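You operate a simulated robot arm through the tools that you are given. There is no shell and no other tool. Be economical: measure what you need, move in short steps, check, and stop when the job is done.

You are at the controls of a simulated robot arm. One attempt, no reset.

TASK
Dust the dough with flour and roll it out round on the board.
Fine: the rolling pin goes back on its wooden rest.
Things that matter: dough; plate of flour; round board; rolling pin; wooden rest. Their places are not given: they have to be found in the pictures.

The check looks at the end state, three seconds after you hand in, the way a careful person would. Anything else that was tipped, shoved, dropped, spilled or broken makes it a failure.

THE ROBOT
A 6-joint arm with a two-finger parallel gripper, fixed in place. Base frame: the origin is at the foot of the arm, x ahead of it, y to its left, z up; the work surface is at about z = 800. Units: mm, rad, N and s.
With the tool pointing down near the work surface it reaches from about 180 to 840 mm from the base axis. Its first joint turns from -2.897 to 2.897 rad. Payload 3.91 kg.
The tool frame sits at the grasp point between the pads (the TCP): z along the fingers, y along the line on which they close. The tips reach 30 mm beyond it. Largest opening 110 mm; finger width 20, thickness 10; the body of the gripper, 48 by 112 mm, starts 55 mm behind the TCP.
Orientation is told as [roll, pitch, yaw] about the base's x, y, z axes, in that order, counted from this pose: with the fingers straight down and closing along the base's y, the tool's x points along the base's -x, its y along +y and its z along -z.

THE INTERFACE
- The arm moves only by the tool nudge_tool. Its argument "increments" is a list of rows, each a list of 7 numbers: the opening, from 0 (shut) to 1 (fully open), then the shift along the tool's x, y, z in mm, then the turn, a rotation vector about the tool's x, y, z in rad. In form: [[hand, x, y, z, rx, ry, rz], ...]. A call has 1 to 10 rows; each row shifts and turns the commanded pose from where the row before left it, along the tool's axes as they then stand. Rows are played at 5 a second. More than 50 mm and 0.15 rad between two rows, or a gripper value outside its range, and nothing of the call is played. A pose out of reach is approached as far as the arm can. The call stops where the force on the tool passes 90 N (or 10 N more than at its start, if that is more) or the arm is blocked; 0.2 s more then pass. The fingers move at their own pace (about 108 mm/s each) and stop on an object; they squeeze with about 29 N. The grip force told is the motor's: it shows also when the fingers shut on nothing. Time passes only in rows, and 0.2 s behind the last, so rows that do not move let the fingers close. The reply holds the time, the measured pose of the TCP, the force on the tool along the base axes, the opening and the grip force, in the units named above and with some noise.
- Cameras (640 x 400 px; columns grow to the right, rows downward): "scene" is fixed at [44.5, -648.2, 1403.4]; the picture's right is [0.63, -0.78, 0.00], its down [-0.44, -0.35, -0.82] and it looks along [0.64, 0.52, -0.57] (base axes); focal length 341 px, centre (320, 200). "wrist" rides on the gripper at [-36, 0, -57] in the tool frame; the picture's right is [0.00, -1.00, 0.00], its down [0.97, 0.00, -0.24] and it looks along [0.24, 0.00, 0.97] (tool axes); focal length 218 px, centre (320, 200).
- get_image(camera): a new picture of that camera. The clock stands still meanwhile.
- slide_trunk(by): slides the trunk up (or, below 0, down) by that many mm; the arm rides with it, the base frame stays. It gives what a move gives, with no picture.
- pixel_to_xyz(camera, pixels): for up to 12 pixels [column, row] of the newest picture of that camera ("zoom" is the newest enlarged one), the place [x, y, z] in the base frame of the surface seen there, good to about 3 mm, but the place of the scene camera against the robot may be out by one fixed shift of up to 18 mm in any direction. The clock stands still meanwhile.
- inspect(camera, box): a new picture of the part [left, top, right, bottom] of that camera's present view, enlarged. The clock stands still meanwhile.
- job_done(): hands the job in; it is judged then, once.

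Keep the steps short. Do not move on a guess: measure, check each grasp and each placing, and mend mistakes. In all there are 80 turns and 46 pictures (those below and enlarged ones count). Leave the gripper open and the arm clear of the work at the hand-in unless told otherwise, and finish with a single line.

The tools are called after "Request:" by a JSON object that holds its "name" and its "arguments". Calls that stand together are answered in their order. nudge_tool: Moves the arm, as the interface text tells. Its arguments: {"type":"object","properties":{"increments":{"type":"array"}},"required":["increments"]} The other tools are called the same way: slide_trunk (by) slides the trunk up or down; get_image (camera) takes a picture; pixel_to_xyz (camera, pixels) gives the place of the surface under pixels of a picture; inspect (camera, box) takes an enlarged picture of a part of a camera's view; job_done () hands the job in.

At the start:

```text
t: 0.0
tcp_pos: [434.7, -26.7, 1100.2]
tool_rot: [0.0, 0.0, 0.001]
contact_force: [-0.5, -0.7, -0.4]
gripper_width: 110.1
grip_force: 0.1
trunk travel left (down, up): [-400.0, 140.0]
```

scene: 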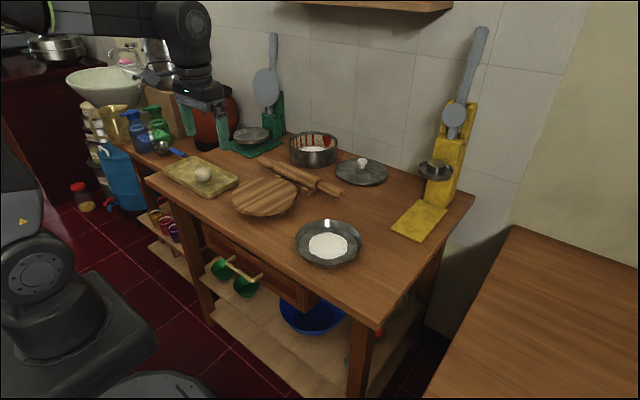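
wrist: 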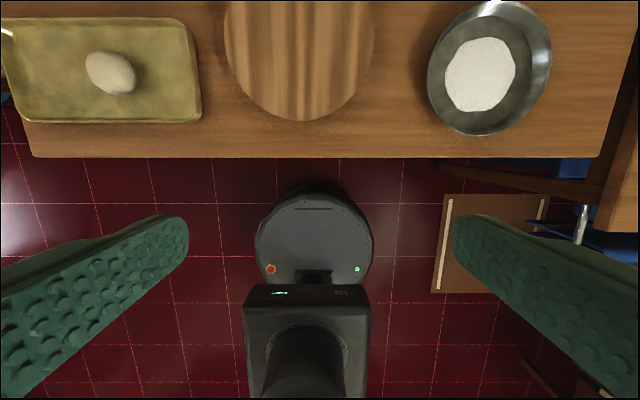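

I see a dough ball on a yellow tray at about (203,175), the round board at (264,196), the rolling pin at (300,177), and the flour plate at (328,243). I'll enlarge the work area and measure these.

Request:
{"name": "inspect", "arguments": {"camera": "scene", "box": [140, 120, 380, 270]}}

Request:
{"name": "pixel_to_xyz", "arguments": {"camera": "wrist", "pixels": [[110, 72], [110, 53], [110, 92], [88, 72], [135, 72], [480, 75], [430, 75], [548, 60], [298, 60], [298, 118], [160, 110], [300, 140]]}}

```text
2.67 times, centred on (260, 195) of scene
```

zoom: 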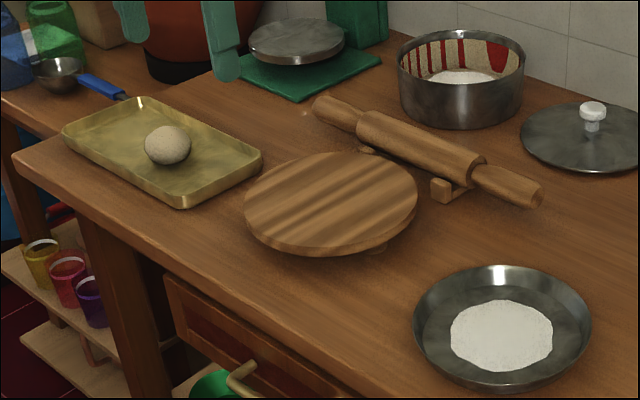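

```text
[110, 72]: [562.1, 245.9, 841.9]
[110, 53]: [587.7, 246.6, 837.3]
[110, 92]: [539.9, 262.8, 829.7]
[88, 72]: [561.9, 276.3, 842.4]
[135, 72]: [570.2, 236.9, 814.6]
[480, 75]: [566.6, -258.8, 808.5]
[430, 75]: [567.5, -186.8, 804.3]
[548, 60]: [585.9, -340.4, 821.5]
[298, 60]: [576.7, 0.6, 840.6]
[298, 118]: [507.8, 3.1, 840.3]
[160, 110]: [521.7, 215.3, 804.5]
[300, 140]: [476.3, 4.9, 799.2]
```

The board top is at z≈840 and the dough is near (563,262). Next I'll measure the pin, rest and board rim in the enlarged picture, plus reference points to find the scene camera's shift.

Request:
{"name": "pixel_to_xyz", "arguments": {"camera": "zoom", "pixels": [[335, 107], [370, 122], [420, 145], [472, 165], [510, 180], [440, 190], [368, 150], [167, 130], [330, 200], [247, 205], [416, 190], [505, 335]]}}

Request:
{"name": "pixel_to_xyz", "arguments": {"camera": "zoom", "pixels": [[348, 153], [300, 248], [315, 100], [540, 195], [325, 102], [530, 190], [460, 90], [500, 270], [500, 385], [416, 325], [590, 325], [420, 165]]}}

```text
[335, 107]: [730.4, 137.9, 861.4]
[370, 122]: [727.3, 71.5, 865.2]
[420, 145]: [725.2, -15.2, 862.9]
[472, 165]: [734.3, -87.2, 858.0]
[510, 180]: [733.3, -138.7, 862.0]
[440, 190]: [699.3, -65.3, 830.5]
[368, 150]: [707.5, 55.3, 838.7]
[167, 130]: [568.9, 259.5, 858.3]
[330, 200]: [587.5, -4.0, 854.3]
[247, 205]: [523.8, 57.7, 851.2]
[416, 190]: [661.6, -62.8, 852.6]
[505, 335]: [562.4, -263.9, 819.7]
```

```text
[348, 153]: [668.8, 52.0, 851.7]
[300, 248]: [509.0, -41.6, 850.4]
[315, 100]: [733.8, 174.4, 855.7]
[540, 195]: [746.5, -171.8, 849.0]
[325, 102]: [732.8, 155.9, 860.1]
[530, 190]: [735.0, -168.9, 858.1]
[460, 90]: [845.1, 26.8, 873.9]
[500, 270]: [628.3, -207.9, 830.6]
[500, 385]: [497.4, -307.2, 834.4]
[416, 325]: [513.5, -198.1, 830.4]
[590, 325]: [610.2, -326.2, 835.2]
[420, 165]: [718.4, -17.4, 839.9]
```

The scene camera reads about +12 mm high in z. I'll move above the dough at about (563,262,1000) for a close look.

Request:
{"name": "nudge_tool", "arguments": {"increments": [[1, -18.3, 41.2, 14.3, 0, 0, 0], [1, -18.3, 41.2, 14.3, 0, 0, 0], [1, -18.3, 41.2, 14.3, 0, 0, 0], [1, -18.3, 41.2, 14.3, 0, 0, 0], [1, -18.3, 41.2, 14.3, 0, 0, 0], [1, -18.3, 41.2, 14.3, 0, 0, 0], [1, -18.3, 41.2, 14.3, 0, 0, 0], [1, 0, 0, 0, 0, 0, 0]]}}

Request:
{"name": "get_image", "arguments": {"camera": "wrist"}}

```text
t: 1.8
tcp_pos: [563.0, 262.1, 999.3]
tool_rot: [0.001, 0.0, 0.0]
contact_force: [0.5, 0.3, 0.1]
gripper_width: 109.8
grip_force: 0.1
trunk travel left (down, up): [-400.0, 140.0]
```

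```text
42 pictures are left
```

wrist: 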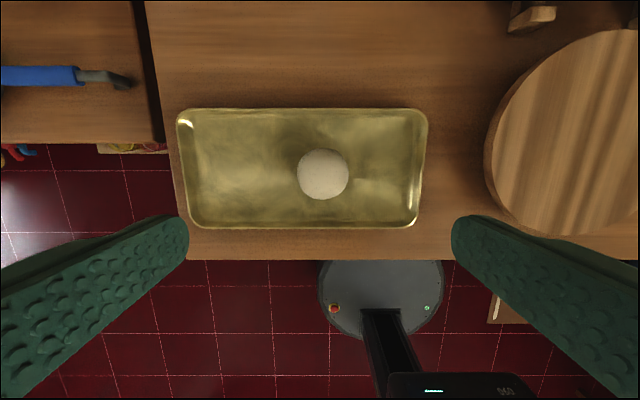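

The ball is centred at (323,174) and the tray runs from column 178 to 427. I'll measure the ball top and edges and the tray floor.

Request:
{"name": "pixel_to_xyz", "arguments": {"camera": "wrist", "pixels": [[323, 174], [300, 174], [346, 174], [323, 152], [323, 196], [260, 174], [390, 174], [323, 110], [323, 224], [180, 170], [425, 170], [540, 15]]}}

```text
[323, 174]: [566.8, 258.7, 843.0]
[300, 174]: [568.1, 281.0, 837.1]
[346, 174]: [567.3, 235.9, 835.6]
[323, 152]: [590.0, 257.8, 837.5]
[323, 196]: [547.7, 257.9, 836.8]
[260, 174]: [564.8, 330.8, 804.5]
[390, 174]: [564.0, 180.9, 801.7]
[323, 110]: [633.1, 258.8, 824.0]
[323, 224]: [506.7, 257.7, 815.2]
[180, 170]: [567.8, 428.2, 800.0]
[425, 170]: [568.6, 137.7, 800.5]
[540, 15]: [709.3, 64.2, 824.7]
```

The ball centre is about (568,258.5), about 48 mm wide, and the tray floor is at about 803. I'll descend straight to TCP z≈838 with the tips just above the tray.

Request:
{"name": "nudge_tool", "arguments": {"increments": [[1, -5, -3.5, 40, 0, 0, 0], [1, 0, 0, 40, 0, 0, 0], [1, 0, 0, 40, 0, 0, 0], [1, 0, 0, 25, 0, 0, 0], [1, 0, 0, 16, 0, 0, 0], [1, 0, 0, 0, 0, 0, 0]]}}

```text
t: 3.2
tcp_pos: [567.9, 257.8, 837.8]
tool_rot: [-0.001, 0.002, -0.001]
contact_force: [0.1, -0.1, 0.4]
gripper_width: 110.0
grip_force: 0.0
trunk travel left (down, up): [-400.0, 140.0]
```

I'm in place with no contact. Next I close gently in stages and check the grip.

Request:
{"name": "nudge_tool", "arguments": {"increments": [[0.55, 0, 0, 0, 0, 0, 0], [0.4, 0, 0, 0, 0, 0, 0], [0.36, 0, 0, 0, 0, 0, 0], [0.36, 0, 0, 0, 0, 0, 0]]}}

```text
t: 4.2
tcp_pos: [569.1, 257.0, 837.4]
tool_rot: [0.0, 0.0, 0.001]
contact_force: [0.3, 1.1, 0.7]
gripper_width: 53.6
grip_force: 28.9
trunk travel left (down, up): [-400.0, 140.0]
```

The fingers stopped on the ball at 53.6 mm with 28.9 N. I'll lift 110 mm and check.

Request:
{"name": "nudge_tool", "arguments": {"increments": [[0.36, 0, 0, -20, 0, 0, 0], [0.36, 0, 0, -40, 0, 0, 0], [0.36, 0, 0, -50, 0, 0, 0], [0.36, 0, 0, 0, 0, 0, 0]]}}

Request:
{"name": "get_image", "arguments": {"camera": "wrist"}}

```text
t: 5.2
tcp_pos: [567.7, 257.8, 949.9]
tool_rot: [0.001, -0.001, -0.002]
contact_force: [-0.4, 0.0, -0.8]
gripper_width: 53.7
grip_force: 29.4
trunk travel left (down, up): [-400.0, 140.0]
```

```text
41 pictures are left
```

wrist: 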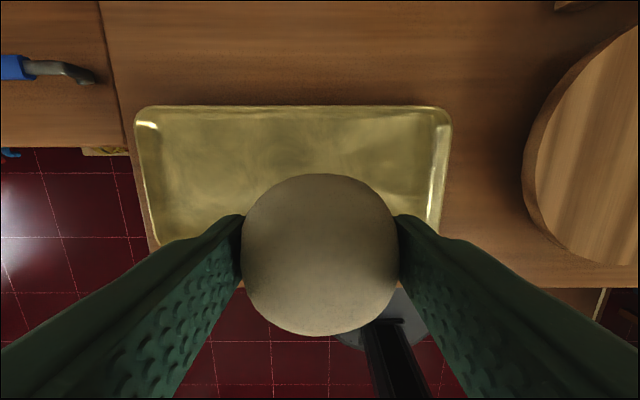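

The dough is held; its bottom is about 34 mm below the TCP. I'll carry it at z=950 over the board towards the flour plate at (563,-260).

Request:
{"name": "nudge_tool", "arguments": {"increments": [[0.36, 0, -47, 0, 0, 0, 0], [0.36, 0, -47, 0, 0, 0, 0], [0.36, 0, -47, 0, 0, 0, 0], [0.36, 0, -47, 0, 0, 0, 0], [0.36, 0, -47, 0, 0, 0, 0], [0.36, 0, -47, 0, 0, 0, 0], [0.36, 0, -47, 0, 0, 0, 0], [0.36, 0, -47, 0, 0, 0, 0], [0.36, 0, -47, 0, 0, 0, 0], [0.36, 0, -47, 0, 0, 0, 0]]}}

Request:
{"name": "get_image", "arguments": {"camera": "wrist"}}

```text
t: 7.4
tcp_pos: [566.4, -210.2, 948.9]
tool_rot: [0.001, 0.001, -0.001]
contact_force: [-0.1, -1.1, -0.4]
gripper_width: 53.9
grip_force: 28.8
trunk travel left (down, up): [-400.0, 140.0]
```

```text
40 pictures are left
```

wrist: 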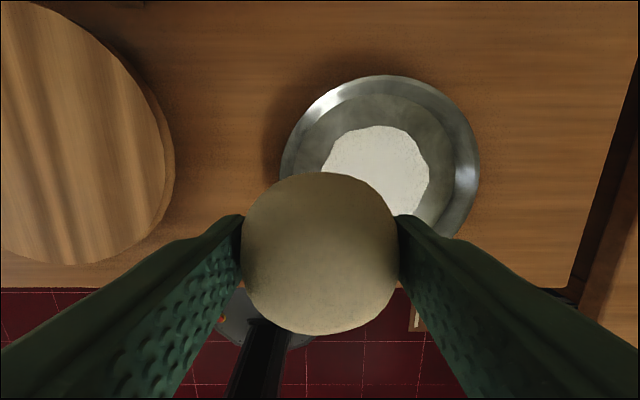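

I'll measure the flour extents and plate rim here.

Request:
{"name": "pixel_to_xyz", "arguments": {"camera": "wrist", "pixels": [[380, 160], [380, 128], [420, 160], [330, 160], [380, 77], [478, 170], [282, 165], [400, 205], [450, 160], [300, 150], [85, 140], [172, 150]]}}

```text
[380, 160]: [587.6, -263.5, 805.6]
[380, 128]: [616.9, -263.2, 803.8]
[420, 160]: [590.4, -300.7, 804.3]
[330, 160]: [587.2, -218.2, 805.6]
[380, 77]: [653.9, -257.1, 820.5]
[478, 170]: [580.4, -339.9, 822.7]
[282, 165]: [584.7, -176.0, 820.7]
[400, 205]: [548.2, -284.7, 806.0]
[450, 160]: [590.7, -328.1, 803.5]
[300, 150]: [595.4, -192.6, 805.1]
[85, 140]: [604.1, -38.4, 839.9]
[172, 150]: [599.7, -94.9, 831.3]
```

Flour is centred at about (568,-261), surface about 806. I'll lower the ball there to TCP z≈841 so it just touches, watching the force.

Request:
{"name": "nudge_tool", "arguments": {"increments": [[0.36, -1, -49, 0, 0, 0, 0], [0.36, 0, -2, 40, 0, 0, 0], [0.36, 0, 0, 40, 0, 0, 0], [0.36, 0, 0, 20, 0, 0, 0], [0.36, 0, 0, 6, 0, 0, 0], [0.36, 0, 0, 2, 0, 0, 0], [0.36, 0, 0, 0, 0, 0, 0]]}}

Request:
{"name": "inspect", "arguments": {"camera": "scene", "box": [270, 190, 390, 270]}}

```text
t: 9.0
tcp_pos: [568.1, -262.9, 841.4]
tool_rot: [0.0, -0.001, 0.001]
contact_force: [-0.6, -0.3, -0.7]
gripper_width: 53.6
grip_force: 29.4
trunk travel left (down, up): [-400.0, 140.0]
```

```text
5.00 times, centred on (330, 230) of scene
```

zoom: 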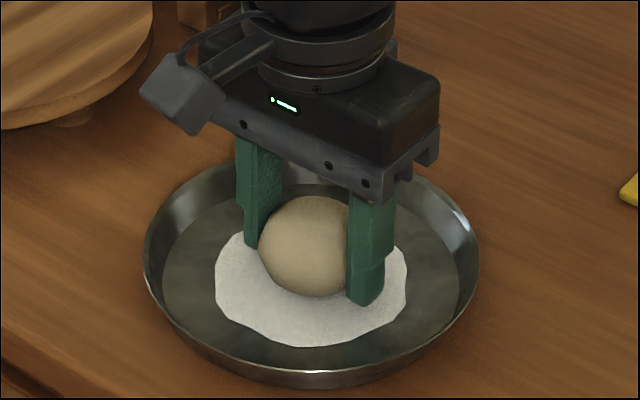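

There's barely any contact yet, so I'll lower in 1–1.5 mm steps until force appears.

Request:
{"name": "nudge_tool", "arguments": {"increments": [[0.36, 0, 0, 1.5, 0, 0, 0], [0.36, 0, 0, 1, 0, 0, 0], [0.36, 0, 0, 1, 0, 0, 0], [0.36, 0, 0, 0, 0, 0, 0]]}}

Request:
{"name": "inspect", "arguments": {"camera": "scene", "box": [270, 190, 390, 270]}}

```text
t: 10.0
tcp_pos: [569.3, -263.7, 837.2]
tool_rot: [0.0, 0.0, -0.001]
contact_force: [0.3, -0.4, -1.4]
gripper_width: 53.5
grip_force: 28.8
trunk travel left (down, up): [-400.0, 140.0]
```

```text
5.00 times, centred on (330, 230) of scene
```

zoom: 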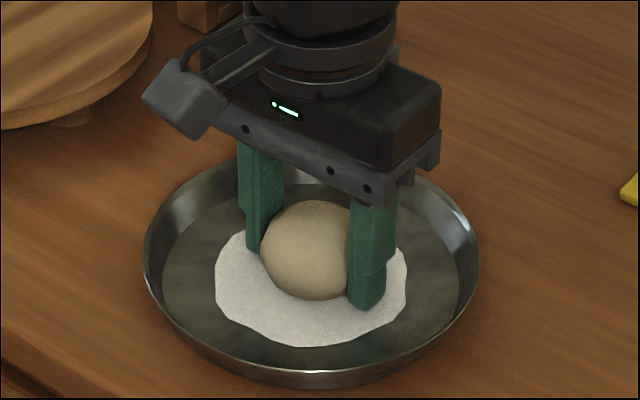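

Contact is still faint. I'll open a little so the ball settles in the flour, then look.

Request:
{"name": "nudge_tool", "arguments": {"increments": [[0.52, 0, 0, 0, 0, 0, 0], [0.62, 0, 0, 0, 0, 0, 0], [0.62, 0, 0, 0, 0, 0, 0], [0.62, 0, 0, 0, 0, 0, 0]]}}

Request:
{"name": "inspect", "arguments": {"camera": "scene", "box": [270, 190, 390, 270]}}

```text
t: 11.0
tcp_pos: [569.4, -264.1, 838.4]
tool_rot: [0.0, -0.001, 0.0]
contact_force: [-0.4, 0.2, -0.2]
gripper_width: 68.6
grip_force: 0.0
trunk travel left (down, up): [-400.0, 140.0]
```

```text
5.00 times, centred on (330, 230) of scene
```

zoom: 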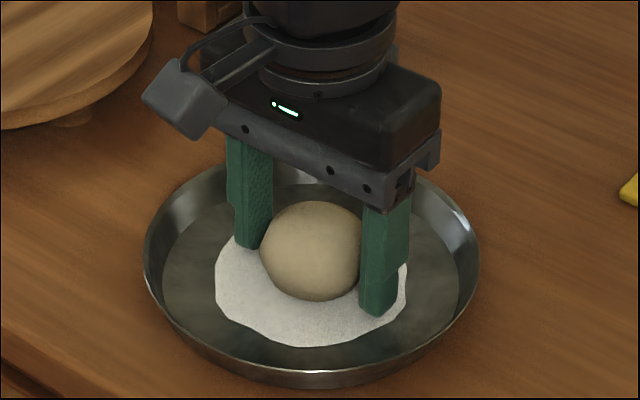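

The ball rests freely on the flour. I'll roll it gently back and forth inside the loose fingers to coat it.

Request:
{"name": "nudge_tool", "arguments": {"increments": [[0.62, 0, 8, 0, 0, 0, 0], [0.62, 0, 8, 0, 0, 0, 0], [0.62, 0, 6, 0, 0, 0, 0], [0.62, 0, -11, 0, 0, 0, 0], [0.62, 0, -11, 0, 0, 0, 0], [0.62, 0, -11, 0, 0, 0, 0], [0.62, 0, -9, 0, 0, 0, 0], [0.62, 0, 10, 0, 0, 0, 0], [0.62, 0, 10, 0, 0, 0, 0], [0.62, 0, 0, 0, 0, 0, 0]]}}

Request:
{"name": "inspect", "arguments": {"camera": "scene", "box": [270, 190, 390, 270]}}

```text
t: 13.2
tcp_pos: [567.6, -262.4, 838.6]
tool_rot: [0.001, 0.0, -0.002]
contact_force: [-1.0, 0.1, -0.2]
gripper_width: 68.2
grip_force: 0.1
trunk travel left (down, up): [-400.0, 140.0]
```

```text
5.00 times, centred on (330, 230) of scene
```

zoom: 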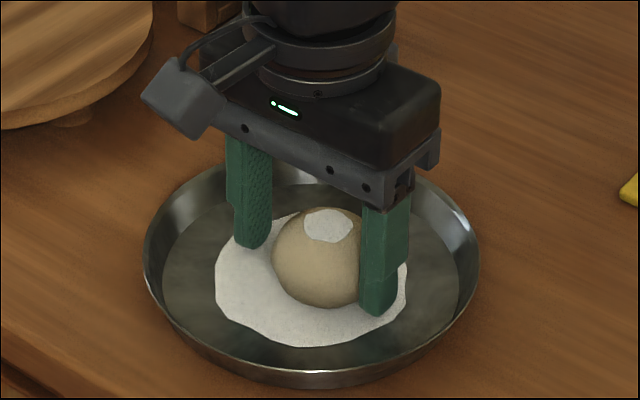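

A white patch now shows on top, so flour sticks where the dough touches. I'll roll it again with pauses.

Request:
{"name": "nudge_tool", "arguments": {"increments": [[0.62, 0, 6, 0, 0, 0, 0], [0.62, 0, 6, 0, 0, 0, 0], [0.62, 0, 6, 0, 0, 0, 0], [0.62, 0, 4, 0, 0, 0, 0], [0.62, 0, 0, 0, 0, 0, 0], [0.62, 0, 0, 0, 0, 0, 0]]}}

Request:
{"name": "inspect", "arguments": {"camera": "scene", "box": [270, 190, 390, 270]}}

```text
t: 14.6
tcp_pos: [569.3, -241.7, 837.8]
tool_rot: [0.0, 0.0, 0.001]
contact_force: [-0.1, -0.2, 0.3]
gripper_width: 68.2
grip_force: 0.5
trunk travel left (down, up): [-400.0, 140.0]
```

```text
5.00 times, centred on (330, 230) of scene
```

zoom: 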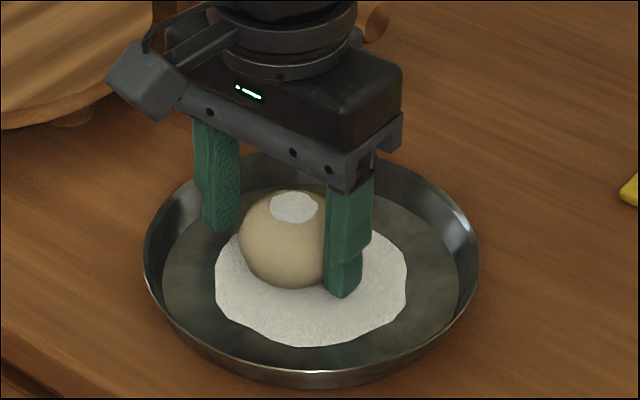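

The patch stayed near the top, so I'll view the ball from the wrist camera.

Request:
{"name": "inspect", "arguments": {"camera": "wrist", "box": [200, 120, 440, 350]}}

Request:
{"name": "inspect", "arguments": {"camera": "scene", "box": [305, 215, 345, 255]}}

```text
1.74 times, centred on (320, 235) of wrist
```

zoom: 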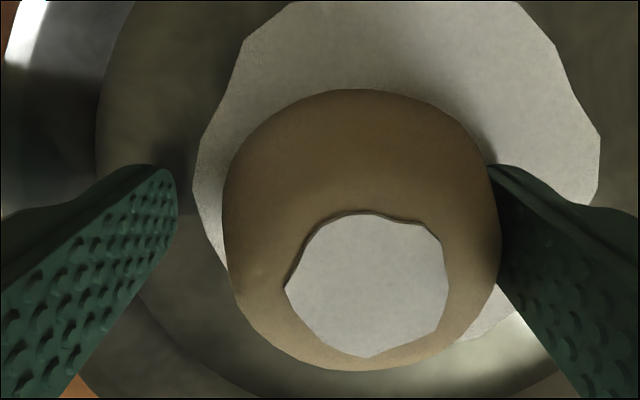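

```text
10.00 times, centred on (325, 235) of scene
```

zoom: 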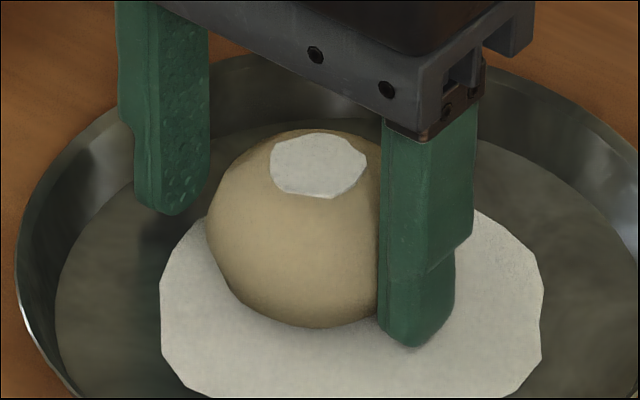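

The white cap is a clear sign that the dough is dusted. I'll regrip it, lift, and move over to the board.

Request:
{"name": "nudge_tool", "arguments": {"increments": [[0.5, 0, 0, 0, 0, 0, 0], [0.36, 0, 0, 0, 0, 0, 0], [0.36, 0, 0, 0, 0, 0, 0], [0.36, 0, 0, -20, 0, 0, 0], [0.36, 0, 0, -45, 0, 0, 0], [0.36, 0, 0, -47, 0, 0, 0], [0.36, 0, 40, 0, 0, 0, 0], [0.36, 0, 45, 0, 0, 0, 0], [0.36, 0, 0, 0, 0, 0, 0]]}}

Request:
{"name": "get_image", "arguments": {"camera": "wrist"}}

Request:
{"name": "get_image", "arguments": {"camera": "scene"}}

```text
t: 16.6
tcp_pos: [570.8, -153.3, 952.1]
tool_rot: [0.001, 0.001, 0.001]
contact_force: [-0.4, 0.6, -0.1]
gripper_width: 52.1
grip_force: 29.1
trunk travel left (down, up): [-400.0, 140.0]
```

```text
32 pictures are left
```

wrist: 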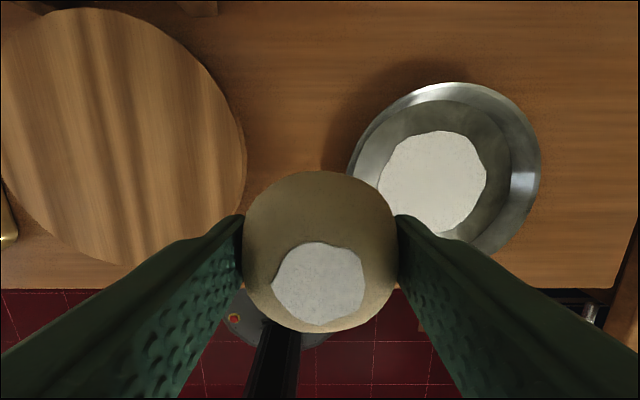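

```text
31 pictures are left
```

scene: 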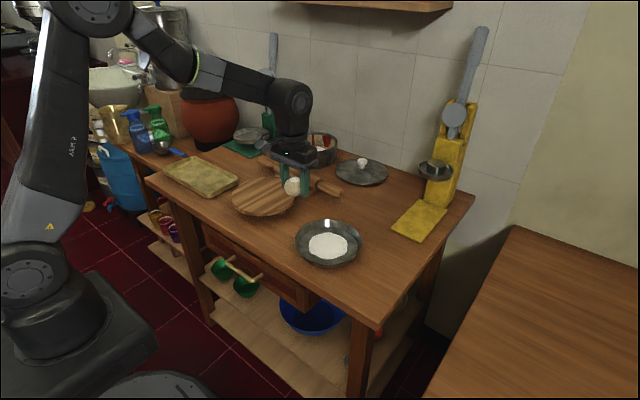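

The dough is held with its dusted cap. Now I'll measure the board rim.

Request:
{"name": "pixel_to_xyz", "arguments": {"camera": "wrist", "pixels": [[100, 12], [240, 150], [130, 258], [5, 150], [120, 140], [215, 70], [30, 215], [195, 235], [30, 40], [295, 160], [210, 8], [400, 150]]}}

Request:
{"name": "inspect", "arguments": {"camera": "scene", "box": [275, 165, 315, 205]}}

```text
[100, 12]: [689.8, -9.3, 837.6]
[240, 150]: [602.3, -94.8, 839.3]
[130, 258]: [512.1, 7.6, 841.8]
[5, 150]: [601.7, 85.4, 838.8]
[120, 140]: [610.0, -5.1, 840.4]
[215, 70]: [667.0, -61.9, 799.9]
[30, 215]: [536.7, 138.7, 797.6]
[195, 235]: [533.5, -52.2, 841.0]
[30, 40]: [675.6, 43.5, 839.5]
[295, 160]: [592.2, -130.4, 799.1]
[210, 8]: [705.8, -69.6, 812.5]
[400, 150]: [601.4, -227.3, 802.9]
```

```text
10.00 times, centred on (295, 185) of scene
```

zoom: 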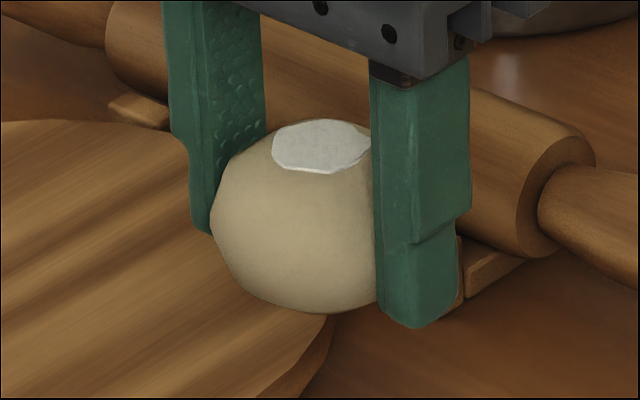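

The board centre is about (599,-2), radius about 93, top 840. I'll carry the dough over the centre and lower it to TCP z≈874.

Request:
{"name": "nudge_tool", "arguments": {"increments": [[0.36, -7, 38, 0, 0, 0, 0], [0.36, -7, 38, 0, 0, 0, 0], [0.36, -7, 38, 0, 0, 0, 0], [0.36, -7, 38, 0, 0, 0, 0], [0.36, 0, 0, 40, 0, 0, 0], [0.36, 0, 0, 30, 0, 0, 0], [0.36, 0, 0, 6, 0, 0, 0], [0.36, 0, 0, 2, 0, 0, 0], [0.36, 0, 0, 0, 0, 0, 0]]}}

Request:
{"name": "inspect", "arguments": {"camera": "scene", "box": [225, 150, 305, 220]}}

```text
t: 18.6
tcp_pos: [596.7, -3.8, 873.2]
tool_rot: [0.0, -0.003, 0.0]
contact_force: [0.3, 2.6, 18.6]
gripper_width: 51.6
grip_force: 29.3
trunk travel left (down, up): [-400.0, 140.0]
```

```text
5.71 times, centred on (265, 185) of scene
```

zoom: 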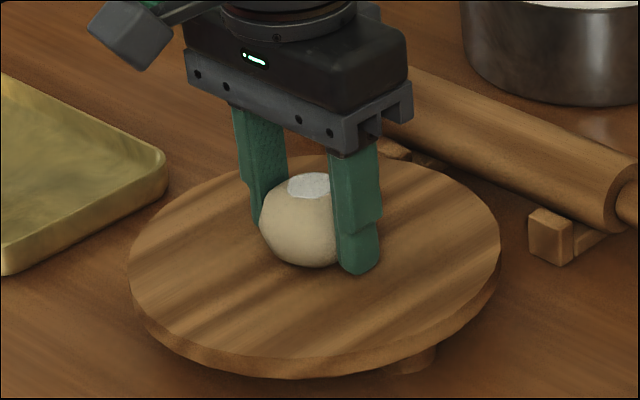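

There's 18.6 N upward, so the dough is on the board. I'll raise 1.5 mm, open, rise clear and look.

Request:
{"name": "nudge_tool", "arguments": {"increments": [[0.36, 0, 0, -1.5, 0, 0, 0], [0.55, 0, 0, 0, 0, 0, 0], [0.75, 0, 0, 0, 0, 0, 0], [0.9, 0, 0, -10, 0, 0, 0], [0.9, 0, 0, -40, 0, 0, 0], [0.9, 0, 0, -50, 0, 0, 0], [0.9, 0, 0, -40, 0, 0, 0], [0.9, 0, 0, 0, 0, 0, 0]]}}

Request:
{"name": "get_image", "arguments": {"camera": "wrist"}}

```text
t: 20.4
tcp_pos: [597.1, -3.2, 1012.1]
tool_rot: [0.001, -0.001, -0.001]
contact_force: [0.1, -0.5, 0.1]
gripper_width: 98.9
grip_force: 0.1
trunk travel left (down, up): [-400.0, 140.0]
```

```text
28 pictures are left
```

wrist: 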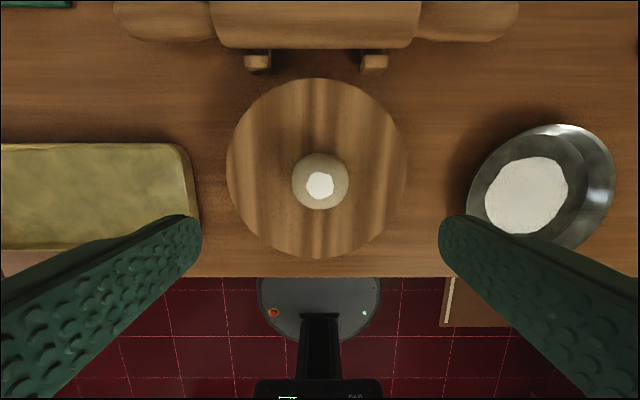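

The dough sits near the board centre. I'll move forward to x≈715 to measure the pin and rest from above.

Request:
{"name": "nudge_tool", "arguments": {"increments": [[1, -40, 0, 0, 0, 0, 0], [1, -40, 0, 0, 0, 0, 0], [1, -38, 0, 0, 0, 0, 0], [1, 0, 0, 0, 0, 0, 0]]}}

Request:
{"name": "get_image", "arguments": {"camera": "wrist"}}

Request:
{"name": "pixel_to_xyz", "arguments": {"camera": "wrist", "pixels": [[320, 183], [320, 156], [320, 210], [293, 183], [347, 183], [257, 62], [374, 62]]}}

```text
t: 21.4
tcp_pos: [716.4, -2.6, 1014.2]
tool_rot: [-0.001, 0.001, -0.001]
contact_force: [1.6, -0.5, 0.1]
gripper_width: 109.7
grip_force: 0.0
trunk travel left (down, up): [-400.0, 140.0]
```

```text
27 pictures are left
```

wrist: 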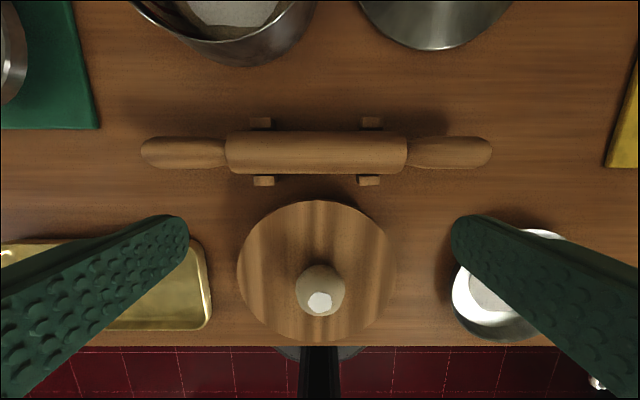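

```text
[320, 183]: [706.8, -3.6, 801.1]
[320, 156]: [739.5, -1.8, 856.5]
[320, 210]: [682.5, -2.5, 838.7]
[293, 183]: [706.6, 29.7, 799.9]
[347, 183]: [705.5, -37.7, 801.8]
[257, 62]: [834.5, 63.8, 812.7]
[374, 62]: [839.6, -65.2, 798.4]
```

The pin lies along y. I'll measure its axis, ends, rest feet and the dough.

Request:
{"name": "pixel_to_xyz", "arguments": {"camera": "wrist", "pixels": [[320, 134], [320, 150], [320, 170], [145, 153], [490, 152], [228, 152], [406, 152], [263, 181], [369, 181], [260, 120], [372, 120], [320, 275]]}}

Request:
{"name": "pixel_to_xyz", "arguments": {"camera": "wrist", "pixels": [[185, 140], [185, 153], [185, 166], [450, 140], [450, 152], [450, 166], [320, 267], [297, 288], [344, 288], [320, 302], [238, 265], [395, 265]]}}

```text
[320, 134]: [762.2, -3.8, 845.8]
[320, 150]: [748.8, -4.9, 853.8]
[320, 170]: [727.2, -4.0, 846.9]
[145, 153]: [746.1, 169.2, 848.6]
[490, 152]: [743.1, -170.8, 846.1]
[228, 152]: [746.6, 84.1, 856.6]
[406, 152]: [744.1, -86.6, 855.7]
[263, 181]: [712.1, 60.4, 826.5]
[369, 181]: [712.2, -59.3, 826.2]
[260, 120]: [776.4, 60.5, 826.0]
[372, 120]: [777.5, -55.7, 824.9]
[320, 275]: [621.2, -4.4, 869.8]
```

```text
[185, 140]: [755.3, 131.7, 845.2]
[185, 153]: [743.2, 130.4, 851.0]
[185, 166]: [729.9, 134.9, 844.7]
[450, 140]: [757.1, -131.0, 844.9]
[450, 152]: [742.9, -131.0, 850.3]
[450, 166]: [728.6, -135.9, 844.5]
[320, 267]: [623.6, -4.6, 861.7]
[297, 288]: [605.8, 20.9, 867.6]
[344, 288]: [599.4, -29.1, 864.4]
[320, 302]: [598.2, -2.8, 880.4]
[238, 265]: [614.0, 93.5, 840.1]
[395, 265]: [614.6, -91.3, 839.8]
```

The pin axis is at x≈744.5, y centre ≈ -1, barrel top 857 (radius about 20), handles out to ±172. I'll centre over it, narrow to 60 mm, and turn the hand 90° so it closes along x.

Request:
{"name": "nudge_tool", "arguments": {"increments": [[0.55, -28, 1.6, 0, 0, 0, 0.1], [0.55, 0, 0, 0, 0, 0, 0.148], [0.55, 0, 0, 0, 0, 0, 0.148], [0.55, 0, 0, 0, 0, 0, 0.148], [0.55, 0, 0, 0, 0, 0, 0.148], [0.55, 0, 0, 0, 0, 0, 0.148], [0.55, 0, 0, 0, 0, 0, 0.148], [0.55, 0, 0, 0, 0, 0, 0.148], [0.55, 0, 0, 0, 0, 0, 0.148], [0.55, 0, 0, 0, 0, 0, 0.148]]}}

Request:
{"name": "nudge_tool", "arguments": {"increments": [[0.55, 0, 0, 0, 0, 0, 0.139], [0.55, 0, 0, 0, 0, 0, 0]]}}

```text
t: 23.6
tcp_pos: [742.9, -3.2, 1014.6]
tool_rot: [0.0, 0.0, -1.434]
contact_force: [0.3, -0.4, -0.6]
gripper_width: 60.7
grip_force: 0.1
trunk travel left (down, up): [-400.0, 140.0]
```

```text
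t: 24.2
tcp_pos: [742.8, -2.5, 1012.3]
tool_rot: [0.0, -0.001, -1.572]
contact_force: [-0.7, 0.0, -0.3]
gripper_width: 60.6
grip_force: 0.0
trunk travel left (down, up): [-400.0, 140.0]
```

The hand is turned: tool y is now base +x and tool x is base +y. I'll descend to TCP z≈858, with the tips at about 828 and clear of the board.

Request:
{"name": "nudge_tool", "arguments": {"increments": [[0.55, 1, 1.7, 45, 0, 0, 0], [0.55, 0, 0, 45, 0, 0, 0], [0.55, 0, 0, 35, 0, 0, 0], [0.55, 0, 0, 20, 0, 0, 0], [0.55, 0, 0, 10, 0, 0, 0], [0.55, 0, 0, 0, 0, 0, 0]]}}

Request:
{"name": "inspect", "arguments": {"camera": "scene", "box": [240, 130, 360, 220]}}

```text
t: 25.6
tcp_pos: [744.6, -0.7, 857.4]
tool_rot: [0.0, -0.001, -1.57]
contact_force: [-0.1, 0.3, -0.1]
gripper_width: 60.4
grip_force: 0.1
trunk travel left (down, up): [-400.0, 140.0]
```

```text
4.44 times, centred on (300, 175) of scene
```

zoom: 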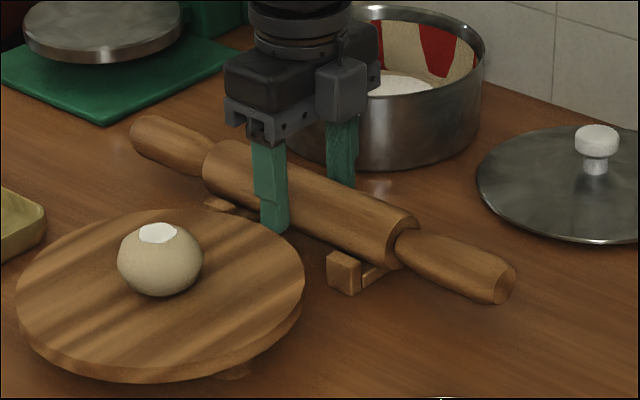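

The fingers straddle the barrel's middle. I'll close and lift.

Request:
{"name": "nudge_tool", "arguments": {"increments": [[0.4, 0, 0, 0, 0, 0, 0], [0.3, 0, 0, 0, 0, 0, 0], [0.3, 0, 0, 0, 0, 0, 0], [0.3, 0, 0, -10, 0, 0, 0], [0.3, 0, 0, -30, 0, 0, 0], [0.3, 0, 0, -40, 0, 0, 0], [0.3, 0, 0, 0, 0, 0, 0]]}}

Request:
{"name": "inspect", "arguments": {"camera": "scene", "box": [240, 110, 360, 200]}}

```text
t: 27.2
tcp_pos: [744.3, -2.6, 937.3]
tool_rot: [-0.001, 0.0, -1.572]
contact_force: [0.2, 0.5, -2.8]
gripper_width: 42.9
grip_force: 29.1
trunk travel left (down, up): [-400.0, 140.0]
```

```text
4.44 times, centred on (300, 155) of scene
```

zoom: 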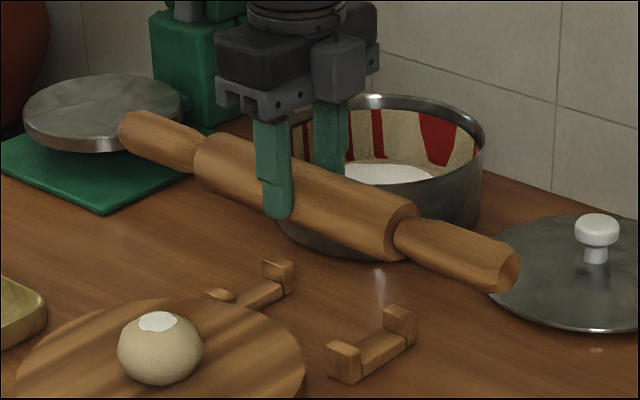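

The pin is held level with its bottom about 42 mm below the TCP. I'll move it above the dough at x≈600 and lower gently until contact.

Request:
{"name": "nudge_tool", "arguments": {"increments": [[0.3, 0, 0, -15, 0, 0, 0], [0.3, 0, -48, 0, 0, 0, 0], [0.3, 0, -48, 0, 0, 0, 0], [0.3, 0, -48, 0, 0, 0, 0], [0.3, 0, 0, 10, 0, 0, 0], [0.3, 0, 0, 8, 0, 0, 0], [0.3, 0, 0, 4, 0, 0, 0], [0.3, 0, 0, 4, 0, 0, 0], [0.3, 0, 0, 0, 0, 0, 0]]}}

Request:
{"name": "inspect", "arguments": {"camera": "scene", "box": [215, 130, 335, 220]}}

```text
t: 29.2
tcp_pos: [600.2, -1.3, 926.3]
tool_rot: [0.0, -0.001, -1.571]
contact_force: [-0.1, 0.6, -2.6]
gripper_width: 42.9
grip_force: 28.4
trunk travel left (down, up): [-400.0, 140.0]
```

```text
4.44 times, centred on (275, 175) of scene
```

zoom: 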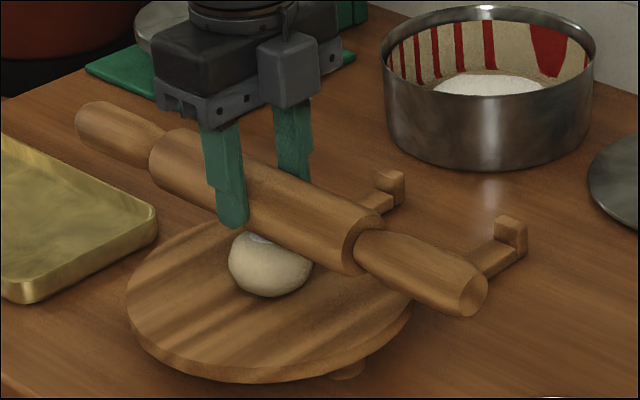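

The pin bottom is at about 884, just above the dough. I'll press down in 2 mm steps.

Request:
{"name": "nudge_tool", "arguments": {"increments": [[0.3, 0, 0, 2, 0, 0, 0], [0.3, 0, 0, 2, 0, 0, 0], [0.3, 0, 0, 2, 0, 0, 0], [0.3, 0, 0, 2, 0, 0, 0], [0.3, 0, 0, 0, 0, 0, 0]]}}

Request:
{"name": "inspect", "arguments": {"camera": "scene", "box": [215, 130, 335, 220]}}

```text
t: 30.4
tcp_pos: [600.9, -3.2, 917.9]
tool_rot: [0.0, 0.001, -1.57]
contact_force: [0.0, 0.3, -3.4]
gripper_width: 42.9
grip_force: 29.2
trunk travel left (down, up): [-400.0, 140.0]
```

```text
4.44 times, centred on (275, 175) of scene
```

zoom: 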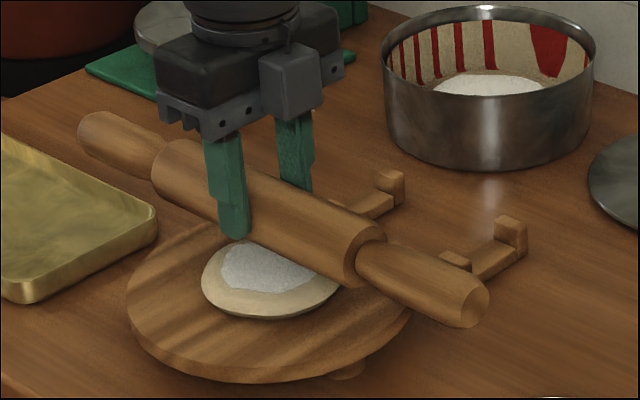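

The dough is already flattening into a disc under the pin without force. I'll measure its current edge and top.

Request:
{"name": "pixel_to_xyz", "arguments": {"camera": "zoom", "pixels": [[203, 280], [270, 318], [336, 290], [270, 300], [260, 265], [230, 300], [310, 308], [130, 300], [410, 320], [270, 380]]}}

Request:
{"name": "get_image", "arguments": {"camera": "wrist"}}

```text
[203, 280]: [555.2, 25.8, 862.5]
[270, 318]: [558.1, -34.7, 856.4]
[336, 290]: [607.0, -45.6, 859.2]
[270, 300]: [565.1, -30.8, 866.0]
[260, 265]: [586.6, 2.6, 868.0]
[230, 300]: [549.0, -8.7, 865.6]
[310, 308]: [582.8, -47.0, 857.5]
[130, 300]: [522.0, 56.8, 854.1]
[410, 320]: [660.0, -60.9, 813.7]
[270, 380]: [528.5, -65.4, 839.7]
```

```text
22 pictures are left
```

wrist: 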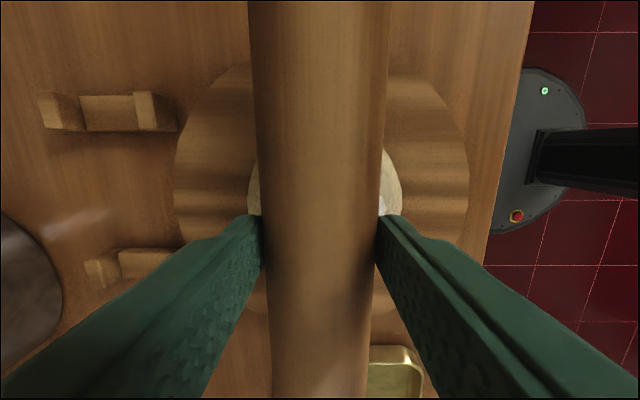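

The dough is now about 16 mm thick and 95 mm across, no longer touching the pin. I'll lower the pin to its top (bottom ≈ 856) and roll gently ±20 mm in x.

Request:
{"name": "nudge_tool", "arguments": {"increments": [[0.3, 0, 0, 10, 0, 0, 0], [0.3, 0, 0, 5, 0, 0, 0], [0.3, 0, 0, 3, 0, 0, 0], [0.3, 0, 0, 2, 0, 0, 0], [0.3, 0, 0, 0, 0, 0, 0]]}}

Request:
{"name": "inspect", "arguments": {"camera": "scene", "box": [215, 130, 335, 220]}}

```text
t: 31.6
tcp_pos: [600.1, -0.3, 901.2]
tool_rot: [0.003, 0.0, -1.571]
contact_force: [0.2, -2.1, 21.0]
gripper_width: 43.0
grip_force: 28.6
trunk travel left (down, up): [-400.0, 140.0]
```

```text
4.44 times, centred on (275, 175) of scene
```

zoom: 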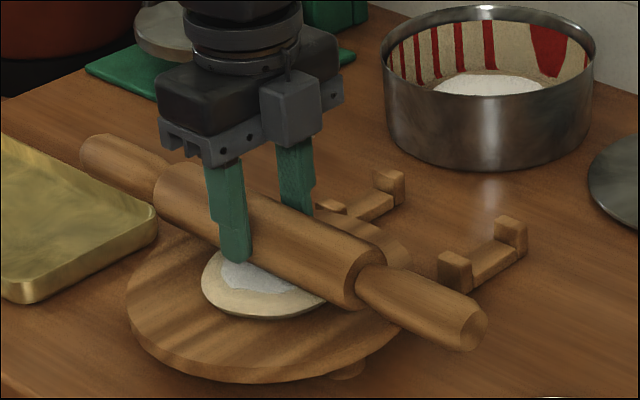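

Contact at 21 N on the disc. I'll ease up 1 mm and stroke in x, ±24 mm.

Request:
{"name": "nudge_tool", "arguments": {"increments": [[0.3, 0, 8, -1, 0, 0, 0], [0.3, 0, 8, 0, 0, 0, 0], [0.3, 0, 8, 0, 0, 0, 0], [0.3, 0, -12, 0, 0, 0, 0], [0.3, 0, -12, 0, 0, 0, 0], [0.3, 0, -12, 0, 0, 0, 0], [0.3, 0, -12, 0, 0, 0, 0], [0.3, 0, 12, 0, 0, 0, 0], [0.3, 0, 12, 0, 0, 0, 0], [0.3, 0, 0, 0, 0, 0, 0]]}}

Request:
{"name": "inspect", "arguments": {"camera": "scene", "box": [215, 130, 335, 220]}}

```text
t: 33.8
tcp_pos: [600.7, -2.7, 900.0]
tool_rot: [0.001, 0.0, -1.571]
contact_force: [-1.3, -0.3, -0.8]
gripper_width: 42.8
grip_force: 29.6
trunk travel left (down, up): [-400.0, 140.0]
```

```text
4.44 times, centred on (275, 175) of scene
```

zoom: 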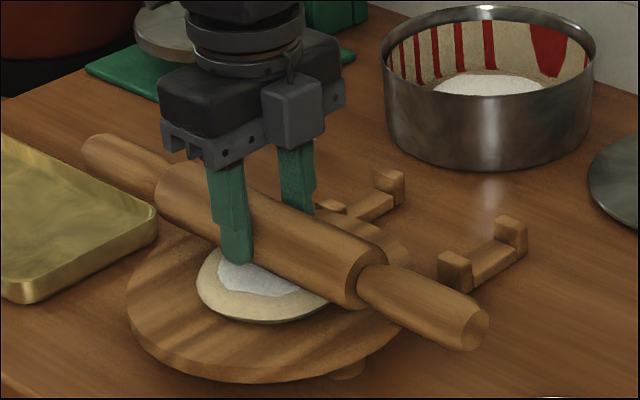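

The disc spread slightly in x and the force dropped to zero, so rolling works. I'll go another 3 mm down with full strokes.

Request:
{"name": "nudge_tool", "arguments": {"increments": [[0.3, 0, 0, 2, 0, 0, 0], [0.3, 0, 12, 0, 0, 0, 0], [0.3, 0, 12, 0, 0, 0, 0], [0.3, 0, -12, 1, 0, 0, 0], [0.3, 0, -12, 0, 0, 0, 0], [0.3, 0, -12, 0, 0, 0, 0], [0.3, 0, -12, 0, 0, 0, 0], [0.3, 0, 12, 0, 0, 0, 0], [0.3, 0, 12, 0, 0, 0, 0], [0.3, 0, 0, 0, 0, 0, 0]]}}

Request:
{"name": "nudge_tool", "arguments": {"increments": [[0.3, 0, 0, 2, 0, 0, 0], [0.3, 0, 12, 0, 0, 0, 0], [0.3, 0, 12, 0, 0, 0, 0], [0.3, 0, -12, 0, 0, 0, 0], [0.3, 0, -12, 0, 0, 0, 0], [0.3, 0, -12, 0, 0, 0, 0], [0.3, 0, -12, 0, 0, 0, 0], [0.3, 0, 12, 0, 0, 0, 0], [0.3, 0, 12, 0, 0, 0, 0], [0.3, 0, 0, 0, 0, 0, 0]]}}

Request:
{"name": "inspect", "arguments": {"camera": "scene", "box": [215, 130, 335, 220]}}

```text
t: 36.0
tcp_pos: [599.2, -1.2, 897.8]
tool_rot: [0.001, 0.0, -1.57]
contact_force: [-5.6, 0.3, 10.0]
gripper_width: 42.6
grip_force: 28.8
trunk travel left (down, up): [-400.0, 140.0]
```

```text
t: 38.2
tcp_pos: [598.8, -1.3, 895.4]
tool_rot: [0.0, 0.0, -1.571]
contact_force: [-10.1, -0.2, 17.6]
gripper_width: 42.6
grip_force: 28.9
trunk travel left (down, up): [-400.0, 140.0]
```

```text
4.44 times, centred on (275, 175) of scene
```

zoom: 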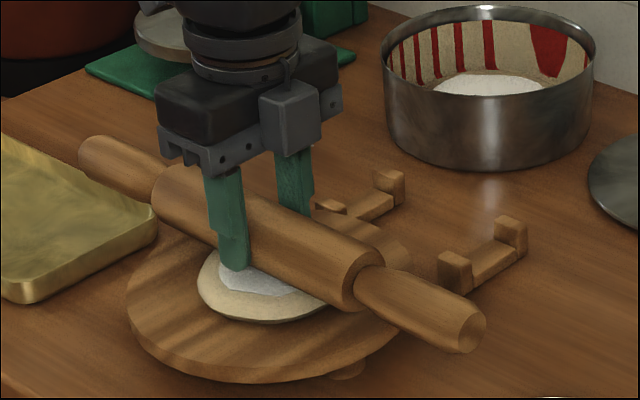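

The force is 18 N with sideways drag, but the dough hardly changed. I'll lift 60 mm and back off in x to look from the wrist.

Request:
{"name": "nudge_tool", "arguments": {"increments": [[0.3, 0, 0, -20, 0, 0, 0], [0.3, 0, 0, -40, 0, 0, 0], [0.3, 0, 45, 0, 0, 0, 0], [0.3, 0, 45, 0, 0, 0, 0], [0.3, 0, 0, 0, 0, 0, 0]]}}

Request:
{"name": "inspect", "arguments": {"camera": "scene", "box": [215, 110, 335, 220]}}

Request:
{"name": "pixel_to_xyz", "arguments": {"camera": "zoom", "pixels": [[150, 290], [215, 290], [260, 250], [180, 270], [230, 230], [210, 310], [270, 330], [320, 300]]}}

```text
t: 39.4
tcp_pos: [690.9, -1.0, 956.4]
tool_rot: [0.001, 0.001, -1.572]
contact_force: [0.4, -0.8, -3.0]
gripper_width: 42.7
grip_force: 28.9
trunk travel left (down, up): [-400.0, 140.0]
```

```text
3.64 times, centred on (275, 165) of scene
```

zoom: 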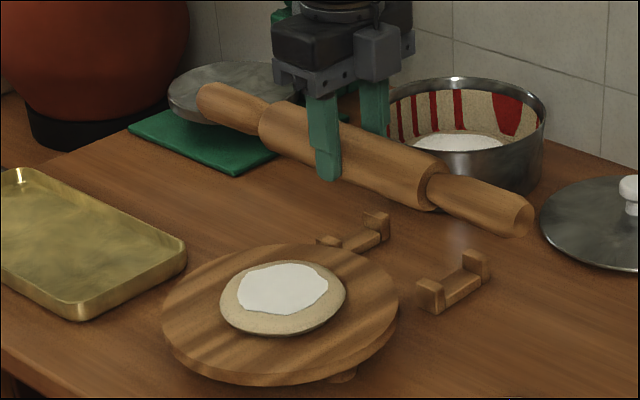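

```text
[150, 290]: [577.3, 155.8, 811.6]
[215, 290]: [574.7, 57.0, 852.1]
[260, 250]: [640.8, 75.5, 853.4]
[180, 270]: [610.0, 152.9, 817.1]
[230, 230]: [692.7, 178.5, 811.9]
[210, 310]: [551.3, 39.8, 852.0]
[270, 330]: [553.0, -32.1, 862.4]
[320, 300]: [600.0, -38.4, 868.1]
```

The disc looks round and sits near the centre of the board. I'll measure its extents and thickness.

Request:
{"name": "pixel_to_xyz", "arguments": {"camera": "zoom", "pixels": [[223, 300], [342, 290], [290, 264], [275, 328], [240, 275], [330, 268], [235, 320], [325, 315], [283, 290], [300, 310], [190, 300], [370, 300]]}}

```text
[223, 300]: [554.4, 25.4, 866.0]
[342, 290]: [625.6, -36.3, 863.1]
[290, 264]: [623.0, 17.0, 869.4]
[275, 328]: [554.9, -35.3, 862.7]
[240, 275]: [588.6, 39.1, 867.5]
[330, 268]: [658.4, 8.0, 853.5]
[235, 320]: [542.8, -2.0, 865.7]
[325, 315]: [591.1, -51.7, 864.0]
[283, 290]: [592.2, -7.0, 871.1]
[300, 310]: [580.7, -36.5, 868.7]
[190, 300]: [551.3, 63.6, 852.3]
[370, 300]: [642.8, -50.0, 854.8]
```

The disc is still about 18 mm thick and 95 mm across. The fixed pin was probably only skidding. I'll set the pin back on the dough, loosen the fingers so they cage it, and push so that it truly rolls.

Request:
{"name": "nudge_tool", "arguments": {"increments": [[0.3, 0, -47, 0, 0, 0, 0], [0.3, 0, -47, 0, 0, 0, 0], [0.3, 0, 0, 35, 0, 0, 0], [0.3, 0, 0, 18, 0, 0, 0], [0.3, 0, 0, 5, 0, 0, 0], [0.3, 0, 0, 1.5, 0, 0, 0], [0.3, 0, 0, 0, 0, 0, 0]]}}

```text
t: 41.0
tcp_pos: [595.6, -2.3, 895.9]
tool_rot: [-0.001, -0.002, -1.569]
contact_force: [0.1, 0.1, -0.4]
gripper_width: 42.9
grip_force: 29.6
trunk travel left (down, up): [-400.0, 140.0]
```

The pin's weight is now carried by the dough (force went from -2.8 to -0.4). I'll loosen to about 49 mm, raise 5 mm, and push a short stroke.

Request:
{"name": "nudge_tool", "arguments": {"increments": [[0.44, 0, 0, 0, 0, 0, 0], [0.44, 0, 0, -5, 0, 0, 0], [0.44, 0, 6, 0, 0, 0, 0], [0.44, 0, 8, 0, 0, 0, 0], [0.44, 0, 8, 0, 0, 0, 0], [0.44, 0, -8, 0, 0, 0, 0], [0.44, 0, -8, 0, 0, 0, 0], [0.44, 0, -6, 0, 0, 0, 0], [0.44, 0, 0, 0, 0, 0, 0]]}}

Request:
{"name": "inspect", "arguments": {"camera": "scene", "box": [215, 130, 335, 220]}}

```text
t: 43.0
tcp_pos: [596.1, -1.3, 901.6]
tool_rot: [0.001, 0.0, -1.57]
contact_force: [1.3, -0.8, 0.4]
gripper_width: 49.0
grip_force: 1.0
trunk travel left (down, up): [-400.0, 140.0]
```

```text
4.44 times, centred on (275, 175) of scene
```

zoom: 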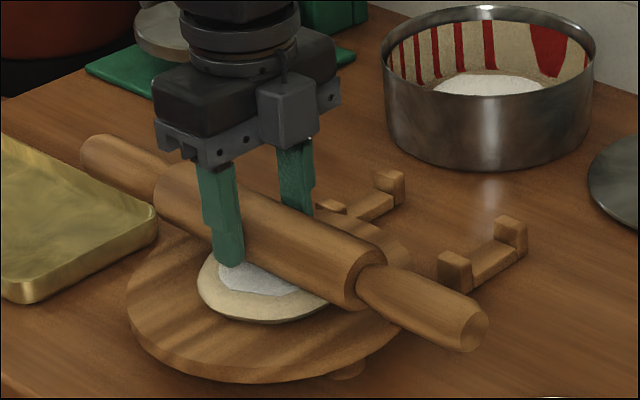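

The pin is stable, but there's no growth from short light rolling. I'll regrip here, press 1.5 mm, and make long strokes over the whole disc (±45 mm).

Request:
{"name": "nudge_tool", "arguments": {"increments": [[0.3, 0, 0, 0, 0, 0, 0], [0.3, 0, 0, 0, 0, 0, 0], [0.3, 0, 0, 1.5, 0, 0, 0], [0.3, 0, 22, 0, 0, 0, 0], [0.3, 0, 23, 0, 0, 0, 0], [0.3, 0, -30, 0, 0, 0, 0], [0.3, 0, -30, 0, 0, 0, 0], [0.3, 0, -30, 0, 0, 0, 0], [0.3, 0, 45, 0, 0, 0, 0], [0.3, 0, 0, 0, 0, 0, 0]]}}

Request:
{"name": "inspect", "arguments": {"camera": "scene", "box": [215, 130, 335, 220]}}

```text
t: 45.2
tcp_pos: [595.1, 1.1, 897.9]
tool_rot: [-0.002, 0.0, -1.572]
contact_force: [-3.5, 0.1, 11.1]
gripper_width: 42.8
grip_force: 28.7
trunk travel left (down, up): [-400.0, 140.0]
```

```text
4.44 times, centred on (275, 175) of scene
```

zoom: 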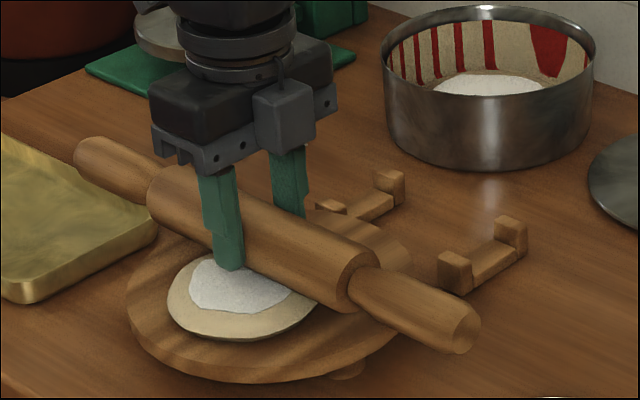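

The dough got dragged about 15 mm towards -x without spreading. I'll lift, shift aside and view it from the wrist to check its shape and position.

Request:
{"name": "nudge_tool", "arguments": {"increments": [[0.3, 0, 0, -30, 0, 0, 0], [0.3, 0, 0, -45, 0, 0, 0], [0.3, 0, 48, -20, 0, 0, 0], [0.3, 0, 48, 0, 0, 0, 0], [0.3, 0, 0, 0, 0, 0, 0]]}}

Request:
{"name": "get_image", "arguments": {"camera": "wrist"}}

```text
refused: row 3 steps farther than a row can; nothing moved
```

```text
15 pictures are left
```

wrist: 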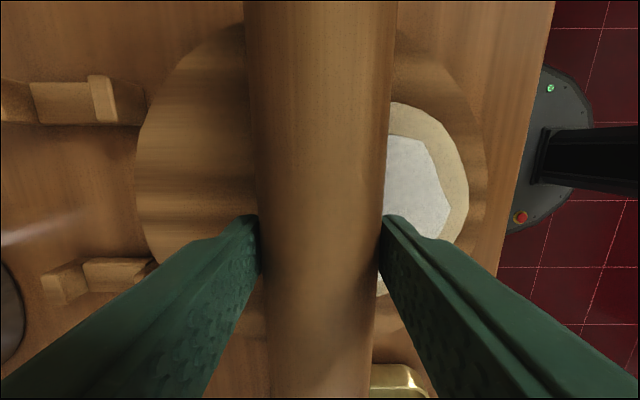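

That row was too long, so nothing moved. I'll repeat the lift with shorter steps.

Request:
{"name": "nudge_tool", "arguments": {"increments": [[0.3, 0, 0, -30, 0, 0, 0], [0.3, 0, 0, -45, 0, 0, 0], [0.3, 0, 40, -20, 0, 0, 0], [0.3, 0, 45, 0, 0, 0, 0], [0.3, 0, 15, 0, 0, 0, 0], [0.3, 0, 0, 0, 0, 0, 0]]}}

Request:
{"name": "get_image", "arguments": {"camera": "wrist"}}

```text
t: 46.6
tcp_pos: [697.6, -2.6, 992.8]
tool_rot: [0.0, 0.0, -1.57]
contact_force: [-0.3, -0.1, -2.1]
gripper_width: 42.8
grip_force: 29.3
trunk travel left (down, up): [-400.0, 140.0]
```

```text
14 pictures are left
```

wrist: 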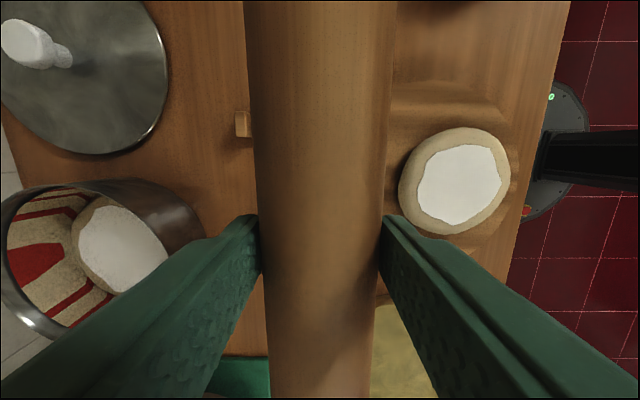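

Request:
{"name": "pixel_to_xyz", "arguments": {"camera": "wrist", "pixels": [[402, 185], [508, 170], [460, 130], [450, 232], [410, 215], [500, 205], [412, 150], [495, 140], [460, 185], [505, 190], [515, 175], [425, 140]]}}

```text
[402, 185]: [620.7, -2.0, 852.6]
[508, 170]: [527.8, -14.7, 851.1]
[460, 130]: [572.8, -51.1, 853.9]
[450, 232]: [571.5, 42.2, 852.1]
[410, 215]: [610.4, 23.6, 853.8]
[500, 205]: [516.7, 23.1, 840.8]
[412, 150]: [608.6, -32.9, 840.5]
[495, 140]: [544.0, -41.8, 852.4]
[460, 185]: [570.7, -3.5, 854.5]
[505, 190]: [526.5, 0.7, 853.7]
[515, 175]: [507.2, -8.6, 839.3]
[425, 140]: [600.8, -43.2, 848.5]
```

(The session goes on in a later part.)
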